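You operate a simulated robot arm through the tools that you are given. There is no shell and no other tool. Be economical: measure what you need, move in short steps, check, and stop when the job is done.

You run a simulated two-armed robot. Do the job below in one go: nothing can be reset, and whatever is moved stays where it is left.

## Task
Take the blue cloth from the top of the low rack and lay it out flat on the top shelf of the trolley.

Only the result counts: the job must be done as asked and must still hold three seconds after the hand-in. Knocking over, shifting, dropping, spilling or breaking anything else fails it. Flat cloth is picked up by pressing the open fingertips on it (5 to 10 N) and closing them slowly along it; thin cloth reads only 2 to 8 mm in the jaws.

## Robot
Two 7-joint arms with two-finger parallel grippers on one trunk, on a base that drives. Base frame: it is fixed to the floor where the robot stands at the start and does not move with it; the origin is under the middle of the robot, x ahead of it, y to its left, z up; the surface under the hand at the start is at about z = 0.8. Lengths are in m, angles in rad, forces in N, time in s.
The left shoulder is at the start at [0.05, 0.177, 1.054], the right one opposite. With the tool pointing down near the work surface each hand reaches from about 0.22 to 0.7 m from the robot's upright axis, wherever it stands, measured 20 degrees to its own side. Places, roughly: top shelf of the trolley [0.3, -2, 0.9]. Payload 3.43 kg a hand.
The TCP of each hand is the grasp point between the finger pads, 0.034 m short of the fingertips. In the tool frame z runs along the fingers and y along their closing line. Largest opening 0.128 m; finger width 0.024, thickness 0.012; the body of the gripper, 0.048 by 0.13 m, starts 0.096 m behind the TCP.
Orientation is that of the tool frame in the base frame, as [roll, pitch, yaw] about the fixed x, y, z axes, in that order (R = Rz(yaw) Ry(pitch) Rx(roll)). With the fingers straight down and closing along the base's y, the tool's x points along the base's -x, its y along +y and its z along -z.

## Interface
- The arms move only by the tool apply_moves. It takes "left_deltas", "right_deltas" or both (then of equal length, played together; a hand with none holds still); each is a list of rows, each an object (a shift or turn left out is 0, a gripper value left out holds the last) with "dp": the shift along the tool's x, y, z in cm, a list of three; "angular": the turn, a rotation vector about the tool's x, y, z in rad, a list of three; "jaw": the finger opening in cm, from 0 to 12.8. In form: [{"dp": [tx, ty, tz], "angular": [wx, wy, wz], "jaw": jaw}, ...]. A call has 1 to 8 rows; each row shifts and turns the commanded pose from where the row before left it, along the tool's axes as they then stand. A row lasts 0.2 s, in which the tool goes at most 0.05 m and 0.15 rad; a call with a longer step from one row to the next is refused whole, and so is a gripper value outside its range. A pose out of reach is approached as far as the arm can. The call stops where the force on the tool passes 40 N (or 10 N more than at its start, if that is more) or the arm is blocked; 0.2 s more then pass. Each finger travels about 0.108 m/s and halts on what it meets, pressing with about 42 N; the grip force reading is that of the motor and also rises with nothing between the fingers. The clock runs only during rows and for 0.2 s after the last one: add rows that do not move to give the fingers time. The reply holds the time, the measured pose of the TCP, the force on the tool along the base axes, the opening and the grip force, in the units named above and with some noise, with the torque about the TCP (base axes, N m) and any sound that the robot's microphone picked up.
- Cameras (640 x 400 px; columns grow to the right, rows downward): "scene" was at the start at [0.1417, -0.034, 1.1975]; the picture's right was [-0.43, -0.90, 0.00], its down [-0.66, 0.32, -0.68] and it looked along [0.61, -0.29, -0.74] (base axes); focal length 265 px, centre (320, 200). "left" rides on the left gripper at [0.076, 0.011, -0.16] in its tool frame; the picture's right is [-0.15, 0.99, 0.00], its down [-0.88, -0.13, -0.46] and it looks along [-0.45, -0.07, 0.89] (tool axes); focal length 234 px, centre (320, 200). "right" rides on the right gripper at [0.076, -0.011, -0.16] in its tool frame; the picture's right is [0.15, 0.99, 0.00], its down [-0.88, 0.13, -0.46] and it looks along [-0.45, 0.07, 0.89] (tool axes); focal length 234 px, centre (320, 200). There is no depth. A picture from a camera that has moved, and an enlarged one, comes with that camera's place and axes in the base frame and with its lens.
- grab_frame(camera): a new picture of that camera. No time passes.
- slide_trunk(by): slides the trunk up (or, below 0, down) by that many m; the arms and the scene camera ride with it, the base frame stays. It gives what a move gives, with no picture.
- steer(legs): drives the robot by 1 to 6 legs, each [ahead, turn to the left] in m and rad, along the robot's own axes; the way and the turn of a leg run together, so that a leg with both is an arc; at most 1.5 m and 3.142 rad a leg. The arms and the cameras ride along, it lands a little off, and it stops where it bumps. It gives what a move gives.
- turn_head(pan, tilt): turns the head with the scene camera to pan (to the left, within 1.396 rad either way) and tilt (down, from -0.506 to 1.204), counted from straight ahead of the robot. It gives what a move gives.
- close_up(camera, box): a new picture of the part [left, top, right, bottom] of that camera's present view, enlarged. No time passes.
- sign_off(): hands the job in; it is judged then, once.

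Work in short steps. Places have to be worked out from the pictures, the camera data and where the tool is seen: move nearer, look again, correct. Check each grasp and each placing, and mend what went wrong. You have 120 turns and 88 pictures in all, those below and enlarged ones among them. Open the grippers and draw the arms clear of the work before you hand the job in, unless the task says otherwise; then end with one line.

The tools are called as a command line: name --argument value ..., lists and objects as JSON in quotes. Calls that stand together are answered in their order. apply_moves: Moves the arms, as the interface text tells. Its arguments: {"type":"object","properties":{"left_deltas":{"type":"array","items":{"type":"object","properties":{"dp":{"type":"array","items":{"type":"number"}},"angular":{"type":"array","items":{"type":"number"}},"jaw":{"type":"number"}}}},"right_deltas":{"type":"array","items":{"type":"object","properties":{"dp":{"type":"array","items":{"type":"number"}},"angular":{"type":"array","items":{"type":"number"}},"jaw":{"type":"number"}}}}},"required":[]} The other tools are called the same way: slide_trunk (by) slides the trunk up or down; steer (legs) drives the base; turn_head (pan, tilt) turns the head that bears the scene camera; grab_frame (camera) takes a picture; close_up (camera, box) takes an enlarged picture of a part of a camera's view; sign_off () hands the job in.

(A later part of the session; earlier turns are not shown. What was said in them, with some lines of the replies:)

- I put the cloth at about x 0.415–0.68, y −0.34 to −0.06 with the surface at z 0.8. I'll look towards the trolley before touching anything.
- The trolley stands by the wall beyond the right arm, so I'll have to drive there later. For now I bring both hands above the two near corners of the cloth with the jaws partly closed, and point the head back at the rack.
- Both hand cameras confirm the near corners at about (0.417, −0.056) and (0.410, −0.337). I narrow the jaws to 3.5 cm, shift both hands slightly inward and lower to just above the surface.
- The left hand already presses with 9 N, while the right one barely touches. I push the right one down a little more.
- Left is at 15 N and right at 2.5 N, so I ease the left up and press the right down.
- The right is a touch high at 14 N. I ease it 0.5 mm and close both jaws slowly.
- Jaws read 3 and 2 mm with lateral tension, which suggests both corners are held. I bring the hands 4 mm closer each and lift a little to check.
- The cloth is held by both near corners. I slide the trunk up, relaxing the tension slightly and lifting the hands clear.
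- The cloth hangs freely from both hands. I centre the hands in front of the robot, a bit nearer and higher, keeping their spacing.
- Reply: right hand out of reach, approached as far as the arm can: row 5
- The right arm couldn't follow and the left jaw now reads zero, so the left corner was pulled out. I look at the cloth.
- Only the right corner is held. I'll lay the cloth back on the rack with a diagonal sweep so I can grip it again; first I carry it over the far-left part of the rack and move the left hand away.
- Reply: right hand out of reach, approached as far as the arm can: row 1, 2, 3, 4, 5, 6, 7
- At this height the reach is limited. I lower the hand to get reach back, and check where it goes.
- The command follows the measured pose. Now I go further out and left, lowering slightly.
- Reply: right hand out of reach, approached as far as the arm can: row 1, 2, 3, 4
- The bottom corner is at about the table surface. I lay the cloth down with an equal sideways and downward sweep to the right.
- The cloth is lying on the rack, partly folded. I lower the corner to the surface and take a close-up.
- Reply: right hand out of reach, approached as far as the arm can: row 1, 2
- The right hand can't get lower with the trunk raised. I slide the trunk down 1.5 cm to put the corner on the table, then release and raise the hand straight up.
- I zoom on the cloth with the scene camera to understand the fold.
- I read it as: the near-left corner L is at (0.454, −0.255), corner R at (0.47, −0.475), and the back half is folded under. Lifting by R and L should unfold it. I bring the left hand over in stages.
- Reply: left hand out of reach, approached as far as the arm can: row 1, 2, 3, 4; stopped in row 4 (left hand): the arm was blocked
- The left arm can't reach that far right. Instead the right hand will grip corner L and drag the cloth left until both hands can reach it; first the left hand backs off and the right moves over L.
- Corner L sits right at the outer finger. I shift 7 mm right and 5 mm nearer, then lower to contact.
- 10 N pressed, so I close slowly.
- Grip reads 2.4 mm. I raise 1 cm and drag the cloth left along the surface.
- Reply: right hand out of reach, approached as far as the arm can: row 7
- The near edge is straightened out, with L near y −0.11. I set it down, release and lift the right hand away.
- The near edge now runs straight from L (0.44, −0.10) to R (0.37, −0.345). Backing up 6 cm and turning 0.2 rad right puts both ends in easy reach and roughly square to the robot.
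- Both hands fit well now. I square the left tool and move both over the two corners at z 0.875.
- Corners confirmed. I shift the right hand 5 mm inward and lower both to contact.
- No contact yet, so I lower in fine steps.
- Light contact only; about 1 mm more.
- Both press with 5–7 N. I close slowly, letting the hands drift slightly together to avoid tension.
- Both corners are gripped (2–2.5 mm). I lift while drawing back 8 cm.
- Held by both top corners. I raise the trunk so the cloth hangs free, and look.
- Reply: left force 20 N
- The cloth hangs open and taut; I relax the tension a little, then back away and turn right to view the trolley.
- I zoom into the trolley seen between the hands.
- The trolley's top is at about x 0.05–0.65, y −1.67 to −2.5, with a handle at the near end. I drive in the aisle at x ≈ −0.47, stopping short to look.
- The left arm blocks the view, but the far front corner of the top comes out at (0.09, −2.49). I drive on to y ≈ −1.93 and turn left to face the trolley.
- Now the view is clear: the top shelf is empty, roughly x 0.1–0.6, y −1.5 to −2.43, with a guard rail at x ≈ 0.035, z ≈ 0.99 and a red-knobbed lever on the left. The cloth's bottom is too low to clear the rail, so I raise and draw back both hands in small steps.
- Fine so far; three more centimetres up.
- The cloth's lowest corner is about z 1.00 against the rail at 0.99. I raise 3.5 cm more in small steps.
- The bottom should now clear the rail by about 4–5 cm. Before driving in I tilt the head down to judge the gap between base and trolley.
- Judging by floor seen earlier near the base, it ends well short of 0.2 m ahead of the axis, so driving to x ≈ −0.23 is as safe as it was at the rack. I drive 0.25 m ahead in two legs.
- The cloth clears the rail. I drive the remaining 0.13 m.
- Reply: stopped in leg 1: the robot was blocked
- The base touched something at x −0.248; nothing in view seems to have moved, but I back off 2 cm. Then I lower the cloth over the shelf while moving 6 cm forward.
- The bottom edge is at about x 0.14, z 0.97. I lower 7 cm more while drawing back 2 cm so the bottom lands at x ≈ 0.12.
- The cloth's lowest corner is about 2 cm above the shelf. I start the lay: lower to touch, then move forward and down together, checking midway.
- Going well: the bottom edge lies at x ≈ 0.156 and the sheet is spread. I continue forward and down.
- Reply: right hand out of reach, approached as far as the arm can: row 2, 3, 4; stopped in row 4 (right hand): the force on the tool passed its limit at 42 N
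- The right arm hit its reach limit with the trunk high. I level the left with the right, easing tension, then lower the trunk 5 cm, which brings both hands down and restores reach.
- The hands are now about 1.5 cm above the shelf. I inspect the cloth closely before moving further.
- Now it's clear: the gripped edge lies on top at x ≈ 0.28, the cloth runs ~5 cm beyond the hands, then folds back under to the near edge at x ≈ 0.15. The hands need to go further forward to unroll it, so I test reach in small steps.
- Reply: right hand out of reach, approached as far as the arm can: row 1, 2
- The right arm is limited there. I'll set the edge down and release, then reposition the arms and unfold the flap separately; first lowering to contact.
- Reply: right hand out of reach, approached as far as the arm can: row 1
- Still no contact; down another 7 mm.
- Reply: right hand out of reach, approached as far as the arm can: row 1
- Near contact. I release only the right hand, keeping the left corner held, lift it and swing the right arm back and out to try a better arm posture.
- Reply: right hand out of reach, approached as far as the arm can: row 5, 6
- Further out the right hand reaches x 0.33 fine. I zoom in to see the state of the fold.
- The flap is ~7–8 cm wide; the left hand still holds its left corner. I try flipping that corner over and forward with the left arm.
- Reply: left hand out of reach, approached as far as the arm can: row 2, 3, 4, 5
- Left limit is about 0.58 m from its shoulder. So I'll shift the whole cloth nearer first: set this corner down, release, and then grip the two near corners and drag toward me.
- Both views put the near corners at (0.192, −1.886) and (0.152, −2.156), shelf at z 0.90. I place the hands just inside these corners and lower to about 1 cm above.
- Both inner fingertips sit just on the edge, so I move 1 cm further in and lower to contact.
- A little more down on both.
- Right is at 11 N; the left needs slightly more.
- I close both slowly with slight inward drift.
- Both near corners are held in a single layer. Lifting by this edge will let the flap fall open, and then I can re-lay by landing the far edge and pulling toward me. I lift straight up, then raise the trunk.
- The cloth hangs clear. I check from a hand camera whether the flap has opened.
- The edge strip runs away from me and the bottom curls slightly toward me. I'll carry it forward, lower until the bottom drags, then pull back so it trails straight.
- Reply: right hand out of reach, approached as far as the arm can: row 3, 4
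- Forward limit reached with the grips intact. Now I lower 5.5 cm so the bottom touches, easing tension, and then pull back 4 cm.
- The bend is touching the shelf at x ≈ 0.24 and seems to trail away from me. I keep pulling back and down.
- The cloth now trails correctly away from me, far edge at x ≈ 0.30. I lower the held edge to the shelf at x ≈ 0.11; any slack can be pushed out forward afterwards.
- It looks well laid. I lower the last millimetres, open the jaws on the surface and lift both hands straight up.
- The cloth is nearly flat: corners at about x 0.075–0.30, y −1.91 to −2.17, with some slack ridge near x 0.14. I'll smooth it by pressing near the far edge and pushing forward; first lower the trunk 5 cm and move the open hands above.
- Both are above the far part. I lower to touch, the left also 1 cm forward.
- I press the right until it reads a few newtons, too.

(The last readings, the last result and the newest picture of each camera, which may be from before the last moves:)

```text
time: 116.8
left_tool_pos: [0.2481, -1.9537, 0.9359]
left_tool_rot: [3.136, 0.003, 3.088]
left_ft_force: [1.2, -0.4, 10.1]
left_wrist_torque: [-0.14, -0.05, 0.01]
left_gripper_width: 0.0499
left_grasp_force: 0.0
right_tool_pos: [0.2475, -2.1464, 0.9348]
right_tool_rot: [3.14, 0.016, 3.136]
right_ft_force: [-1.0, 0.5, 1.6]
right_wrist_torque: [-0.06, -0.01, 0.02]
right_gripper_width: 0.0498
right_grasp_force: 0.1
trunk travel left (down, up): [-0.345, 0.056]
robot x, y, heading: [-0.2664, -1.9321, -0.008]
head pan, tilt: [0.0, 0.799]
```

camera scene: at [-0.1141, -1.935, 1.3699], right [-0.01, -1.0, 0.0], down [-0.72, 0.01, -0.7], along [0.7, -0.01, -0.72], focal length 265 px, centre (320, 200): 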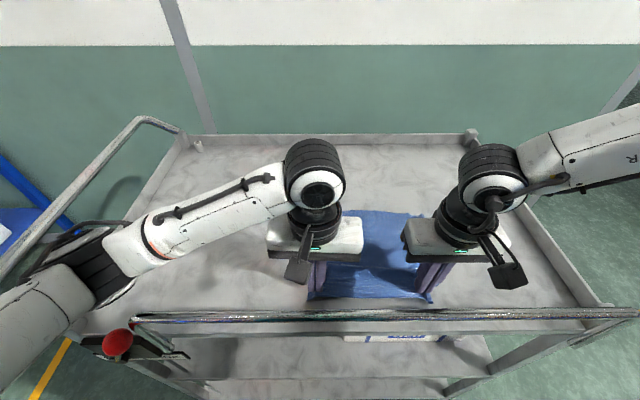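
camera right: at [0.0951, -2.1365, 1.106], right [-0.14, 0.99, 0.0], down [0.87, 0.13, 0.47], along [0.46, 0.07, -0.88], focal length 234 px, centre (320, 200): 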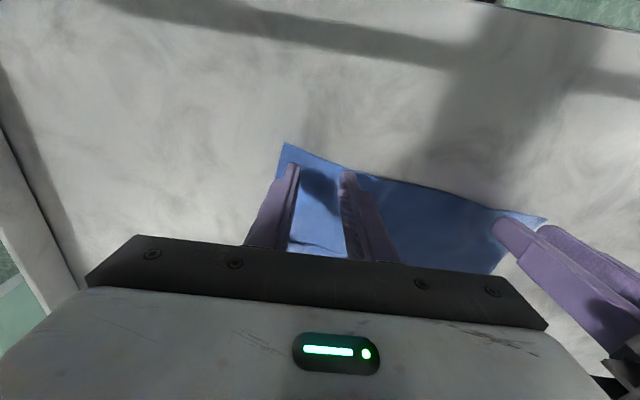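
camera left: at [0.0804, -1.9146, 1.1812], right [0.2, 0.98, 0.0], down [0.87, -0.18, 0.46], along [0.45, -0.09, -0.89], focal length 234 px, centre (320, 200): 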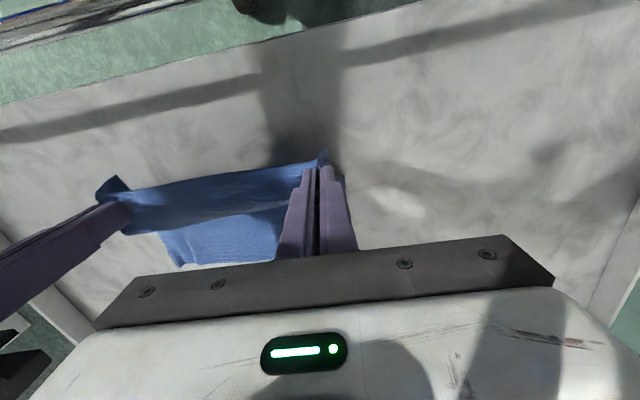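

Left has 10 N; the right gets another millimetre while both push forward 3 cm.

apply_moves --left_deltas '[{}, {"dp": [-0.8, 0, 0]}, {"dp": [-0.8, 0, 0]}, {"dp": [-0.8, 0, 0]}, {"dp": [-0.8, 0, 0]}]' --right_deltas '[{"dp": [0, 0, 0.1]}, {"dp": [-0.8, 0, 0]}, {"dp": [-0.8, 0, 0]}, {"dp": [-0.8, -0.2, 0]}, {"dp": [-0.8, -0.2, 0]}]'

close_up --camera "scene" --box '[250, 150, 490, 300]'

```text
time: 118.0
left_tool_pos: [0.2799, -1.9564, 0.9347]
left_tool_rot: [3.134, 0.001, 3.089]
left_ft_force: [-2.2, -1.2, 14.2]
left_wrist_torque: [-0.3, 0.11, -0.06]
left_gripper_width: 0.0502
left_grasp_force: 0.0
right_tool_pos: [0.2643, -2.1626, 0.9438]
right_tool_rot: [3.138, 0.018, 3.137]
right_ft_force: [-0.2, -0.2, -0.5]
right_wrist_torque: [0.0, -0.07, 0.01]
right_gripper_width: 0.0502
right_grasp_force: 0.2
right hand out of reach, approached as far as the arm can: row 2, 3, 4, 5
trunk travel left (down, up): [-0.345, 0.056]
robot x, y, heading: [-0.2704, -1.9356, -0.009]
head pan, tilt: [0.0, 0.799]
```

```text
2.67 times, centred on (370, 225) of scene
camera zoom: at [-0.1158, -1.9349, 1.3201], right [-0.01, -1.0, 0.0], down [-0.72, 0.01, -0.7], along [0.7, -0.01, -0.72], focal length 706 px, centre (187, 133)
```

zoom: 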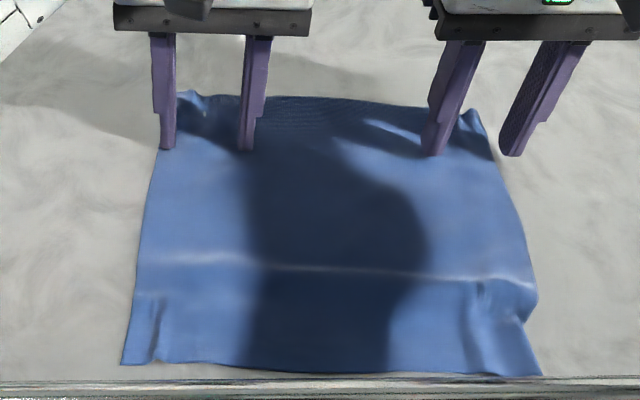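

The left side stretched out well (far edge ~0.34). The right hand slid up out of reach; I bring it back to x 0.235 and press again while the left lifts off.

apply_moves --left_deltas '[{"dp": [0, 0, -2]}, {"dp": [0, 0, -3]}, {}, {}, {}]' --right_deltas '[{"dp": [1.5, 0.5, -1]}, {"dp": [1.6, 0.3, 0]}, {"dp": [0, 0, 1.2]}, {"dp": [0, 0, 0.5]}, {}]'

```text
time: 119.2
left_tool_pos: [0.2792, -1.9567, 0.9854]
left_tool_rot: [3.134, -0.001, 3.09]
left_ft_force: [0.8, -0.4, 0.7]
left_wrist_torque: [0.03, -0.03, 0.01]
left_gripper_width: 0.0499
left_grasp_force: 0.1
right_tool_pos: [0.2345, -2.1537, 0.9367]
right_tool_rot: [3.14, 0.017, 3.138]
right_ft_force: [0.2, -0.9, 9.5]
right_wrist_torque: [-0.17, 0.1, 0.03]
right_gripper_width: 0.0499
right_grasp_force: 0.6
trunk travel left (down, up): [-0.345, 0.056]
robot x, y, heading: [-0.2639, -1.9315, -0.007]
head pan, tilt: [0.0, 0.799]
```

The right presses 9.5 N; I push forward 2.2 cm and then lift both hands.

apply_moves --right_deltas '[{"dp": [-0.7, 0, 0.03]}, {"dp": [-0.7, 0, 0]}, {"dp": [-0.7, -0.1, 0]}, {}]'

apply_moves --left_deltas '[{}, {"dp": [0, 2, -3]}, {"dp": [0, 4, -2]}, {"dp": [1, 4, 0]}, {"dp": [2, 4, 0]}, {"dp": [2, 3, 0]}]' --right_deltas '[{"dp": [0, 0, -2]}, {"dp": [0, 0, -4]}, {"dp": [0, -4, -4]}, {"dp": [1, -4, 0]}, {"dp": [2, -4, 0]}, {"dp": [2, -1, 0]}]'

close_up --camera "scene" --box '[250, 150, 490, 300]'

```text
time: 120.2
left_tool_pos: [0.2784, -1.9569, 0.9851]
left_tool_rot: [3.135, 0.0, 3.089]
left_ft_force: [0.6, 0.2, -0.5]
left_wrist_torque: [0.01, -0.03, 0.0]
left_gripper_width: 0.0502
left_grasp_force: 0.0
right_tool_pos: [0.2544, -2.1562, 0.9356]
right_tool_rot: [-3.141, 0.015, 3.136]
right_ft_force: [-1.8, 0.9, 12.5]
right_wrist_torque: [-0.18, 0.12, -0.05]
right_gripper_width: 0.05
right_grasp_force: 0.0
trunk travel left (down, up): [-0.345, 0.056]
robot x, y, heading: [-0.2664, -1.9336, -0.013]
head pan, tilt: [0.0, 0.799]
```

```text
refused: row 3 steps farther than a row can; nothing moved
```

```text
2.67 times, centred on (370, 225) of scene
camera zoom: at [-0.1154, -1.9344, 1.3201], right [-0.01, -1.0, 0.0], down [-0.72, 0.01, -0.7], along [0.7, -0.01, -0.72], focal length 706 px, centre (187, 133)
```

zoom: 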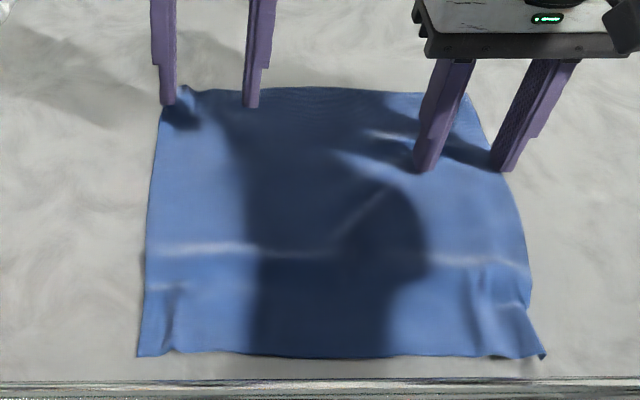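

Almost flat now: depth ~0.24 with slight creases. I lift off and then do one last smoothing: press near the front edge and pull 1.5 cm toward me.

apply_moves --left_deltas '[{}, {"dp": [4, 0, 0]}, {"dp": [4, 0, 0]}, {"dp": [4, 0, 0]}, {"dp": [3, 0.6, 0]}, {"dp": [0, 0, 2]}, {"dp": [0, 0, 1.5]}, {}]' --right_deltas '[{"dp": [0, 0, -2]}, {"dp": [0, 0.5, -3]}, {"dp": [4, 1, 0]}, {"dp": [4, 0.8, 0]}, {"dp": [4.4, 0, 0]}, {"dp": [0, 0, 2]}, {"dp": [0, 0, 1.5]}, {}]'

```text
time: 122.0
left_tool_pos: [0.1313, -1.9417, 0.9489]
left_tool_rot: [3.136, 0.002, 3.089]
left_ft_force: [0.0, 0.7, -0.3]
left_wrist_torque: [-0.02, 0.01, 0.02]
left_gripper_width: 0.0501
left_grasp_force: 0.0
right_tool_pos: [0.1302, -2.1323, 0.9473]
right_tool_rot: [3.141, 0.015, 3.138]
right_ft_force: [-0.2, 0.5, -0.2]
right_wrist_torque: [-0.04, -0.06, -0.04]
right_gripper_width: 0.0498
right_grasp_force: 0.0
trunk travel left (down, up): [-0.345, 0.056]
robot x, y, heading: [-0.2617, -1.9311, -0.007]
head pan, tilt: [0.0, 0.799]
```

Lowering to press both.

apply_moves --left_deltas '[{"dp": [0, 0, 1.0]}, {"dp": [0, 0, 0.35]}, {}]' --right_deltas '[{"dp": [0, 0, 0.9]}, {"dp": [0, 0, 0.35]}, {}]'

```text
time: 122.8
left_tool_pos: [0.1315, -1.9415, 0.935]
left_tool_rot: [3.135, -0.001, 3.089]
left_ft_force: [0.7, 0.1, 0.1]
left_wrist_torque: [0.01, 0.02, 0.01]
left_gripper_width: 0.0501
left_grasp_force: 0.0
right_tool_pos: [0.1318, -2.132, 0.9342]
right_tool_rot: [-3.141, 0.015, 3.136]
right_ft_force: [-0.2, 0.2, 5.3]
right_wrist_torque: [-0.14, 0.04, 0.03]
right_gripper_width: 0.0504
right_grasp_force: 0.1
trunk travel left (down, up): [-0.345, 0.056]
robot x, y, heading: [-0.2643, -1.9354, -0.003]
head pan, tilt: [0.0, 0.799]
```

The left goes down 2 mm more, then both pull toward me 1.5 cm and spread slightly outward, then lift.

apply_moves --left_deltas '[{"dp": [0, 0, 0.17]}, {}, {"dp": [0.5, 0.2, 0]}, {"dp": [0.5, 0.2, 0]}, {"dp": [0.5, 0.2, 0]}, {}, {"dp": [0, 0, -3]}, {"dp": [0, 0, -4]}]' --right_deltas '[{"dp": [0, 0, 0.03]}, {}, {"dp": [0.5, -0.2, 0]}, {"dp": [0.5, -0.2, 0]}, {"dp": [0.5, -0.2, 0]}, {}, {"dp": [0, 0, -3]}, {"dp": [0, 0, -4]}]'

apply_moves --left_deltas '[{"dp": [0, 3, -3]}, {"dp": [0, 4, -2]}, {"dp": [0, 4, 0]}, {"dp": [0, 4, 0]}]' --right_deltas '[{"dp": [0, -3, -3]}, {"dp": [0, -4, -2]}, {"dp": [0, -4, 0]}, {"dp": [0, -4, 0]}]'

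close_up --camera "scene" --box '[250, 150, 490, 300]'

```text
time: 124.7
left_tool_pos: [0.1159, -1.9342, 1.004]
left_tool_rot: [3.133, -0.001, 3.089]
left_ft_force: [0.0, 0.6, 0.0]
left_wrist_torque: [-0.01, 0.0, -0.01]
left_gripper_width: 0.0499
left_grasp_force: 0.2
right_tool_pos: [0.1123, -2.1395, 1.002]
right_tool_rot: [-3.141, 0.012, 3.136]
right_ft_force: [0.4, -0.9, -0.6]
right_wrist_torque: [-0.02, 0.03, 0.03]
right_gripper_width: 0.0499
right_grasp_force: 0.2
trunk travel left (down, up): [-0.345, 0.056]
robot x, y, heading: [-0.2673, -1.9358, -0.01]
head pan, tilt: [0.0, 0.799]
```

```text
time: 125.7
left_tool_pos: [0.1241, -1.7834, 1.0559]
left_tool_rot: [3.133, 0.001, 3.088]
left_ft_force: [0.1, -1.2, -0.4]
left_wrist_torque: [0.0, -0.02, 0.02]
left_gripper_width: 0.05
left_grasp_force: 0.0
right_tool_pos: [0.1146, -2.288, 1.0542]
right_tool_rot: [3.14, 0.013, 3.138]
right_ft_force: [0.0, 0.4, -0.6]
right_wrist_torque: [0.0, -0.01, 0.0]
right_gripper_width: 0.05
right_grasp_force: 0.2
trunk travel left (down, up): [-0.345, 0.056]
robot x, y, heading: [-0.2625, -1.9327, -0.013]
head pan, tilt: [0.0, 0.799]
```

```text
2.67 times, centred on (370, 225) of scene
camera zoom: at [-0.1145, -1.9349, 1.3199], right [-0.01, -1.0, 0.0], down [-0.72, 0.01, -0.7], along [0.7, -0.01, -0.72], focal length 706 px, centre (187, 133)
```

zoom: 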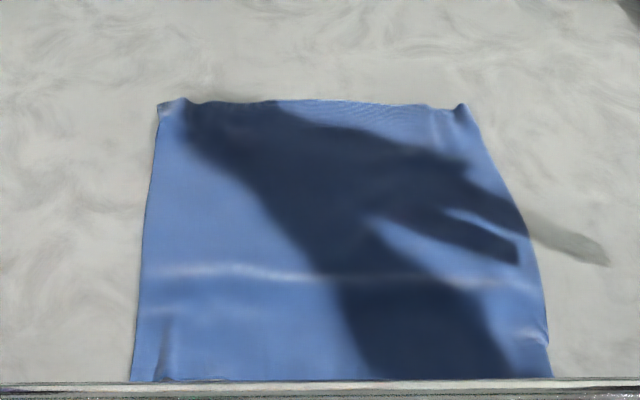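

It's flat now, about 0.25 × 0.26 m. I check that the near edge lies inside the front lip using the left-hand camera.

grab_frame --camera "left"

grab_frame --camera "right"

```text
8 pictures are left
camera left: at [0.048, -1.7694, 1.2156], right [0.2, 0.98, 0.01], down [0.87, -0.18, 0.45], along [0.45, -0.08, -0.89], focal length 234 px, centre (320, 200)
```

left: 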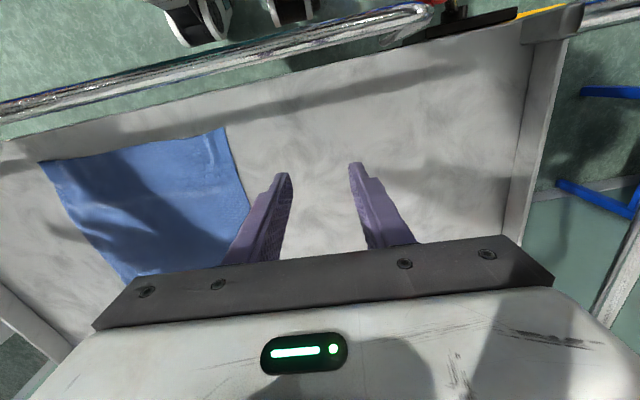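

```text
7 pictures are left
camera right: at [0.0359, -2.3, 1.2119], right [-0.14, 0.99, 0.0], down [0.87, 0.13, 0.47], along [0.46, 0.06, -0.88], focal length 234 px, centre (320, 200)
```

right: 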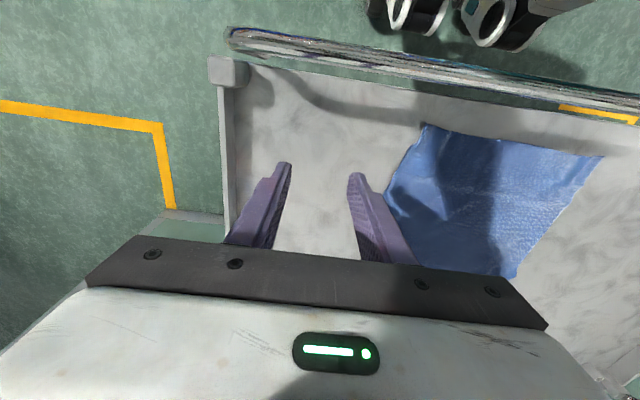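

The cloth lies fully on the shelf, inside the lip and flat. I raise hands and trunk clear of the rail and back away.

slide_trunk --by 0.05

apply_moves --left_deltas '[{"dp": [0.5, 0, -3], "jaw": 8}, {"dp": [0.5, 0, -3]}, {"dp": [0.5, 0, -3]}, {"dp": [0.5, 0, -3]}]' --right_deltas '[{"dp": [0.5, 0, -3], "jaw": 8}, {"dp": [0.5, 0, -3]}, {"dp": [0.5, 0, -3]}, {"dp": [0.5, 0, -3]}]'

steer --legs '[[-0.35, 0]]'

grab_frame --camera "scene"

```text
time: 126.6
left_tool_pos: [0.1244, -1.7835, 1.1052]
left_tool_rot: [3.134, -0.002, 3.09]
left_ft_force: [-0.3, 0.3, 0.4]
left_wrist_torque: [-0.02, 0.03, 0.0]
left_gripper_width: 0.0498
left_grasp_force: 0.0
right_tool_pos: [0.1144, -2.2886, 1.1038]
right_tool_rot: [3.14, 0.013, 3.136]
right_ft_force: [-0.4, 0.7, 0.3]
right_wrist_torque: [0.02, 0.04, 0.03]
right_gripper_width: 0.05
right_grasp_force: 0.1
trunk travel left (down, up): [-0.395, 0.006]
robot x, y, heading: [-0.2666, -1.9324, -0.009]
head pan, tilt: [0.0, 0.799]
```

```text
time: 127.6
left_tool_pos: [0.104, -1.7829, 1.2239]
left_tool_rot: [3.136, 0.001, 3.089]
left_ft_force: [0.0, 0.2, 0.1]
left_wrist_torque: [0.02, -0.02, -0.02]
left_gripper_width: 0.08
left_grasp_force: 0.1
right_tool_pos: [0.0937, -2.2867, 1.2253]
right_tool_rot: [3.141, 0.015, 3.137]
right_ft_force: [-0.5, -0.4, 0.0]
right_wrist_torque: [0.0, -0.03, 0.02]
right_gripper_width: 0.0799
right_grasp_force: 0.1
trunk travel left (down, up): [-0.395, 0.006]
robot x, y, heading: [-0.2647, -1.9343, -0.014]
head pan, tilt: [0.0, 0.799]
```

```text
time: 129.9
left_tool_pos: [-0.2505, -1.7782, 1.2244]
left_tool_rot: [3.134, 0.0, 3.095]
left_ft_force: [0.3, -0.1, 0.4]
left_wrist_torque: [-0.04, -0.06, -0.01]
left_gripper_width: 0.0798
left_grasp_force: 0.0
right_tool_pos: [-0.258, -2.2824, 1.2254]
right_tool_rot: [-3.14, 0.014, -3.141]
right_ft_force: [-0.8, 0.2, 0.2]
right_wrist_torque: [-0.01, -0.05, 0.02]
right_gripper_width: 0.0799
right_grasp_force: 0.2
trunk travel left (down, up): [-0.395, 0.006]
robot x, y, heading: [-0.6166, -1.9305, -0.002]
head pan, tilt: [0.0, 0.799]
```

```text
6 pictures are left
camera scene: at [-0.4679, -1.9318, 1.3699], right [0.0, -1.0, 0.0], down [-0.72, 0.0, -0.7], along [0.7, 0.0, -0.72], focal length 265 px, centre (320, 200)
```

scene: 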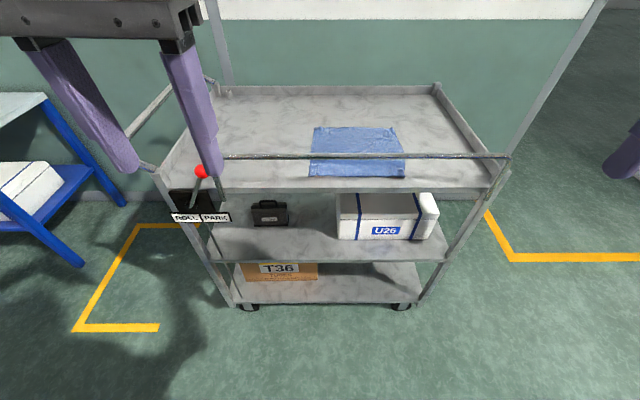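

The trolley and its load are untouched, the cloth lies flat on the top shelf, and both arms are clear. I hand in.

sign_off

```text
The job is handed in.
```

The blue cloth is laid out on the top shelf of the trolley, flat apart from slight creases; both grippers are open and clear, and the base touched something once while driving in to the trolley, but nothing looked moved afterwards.
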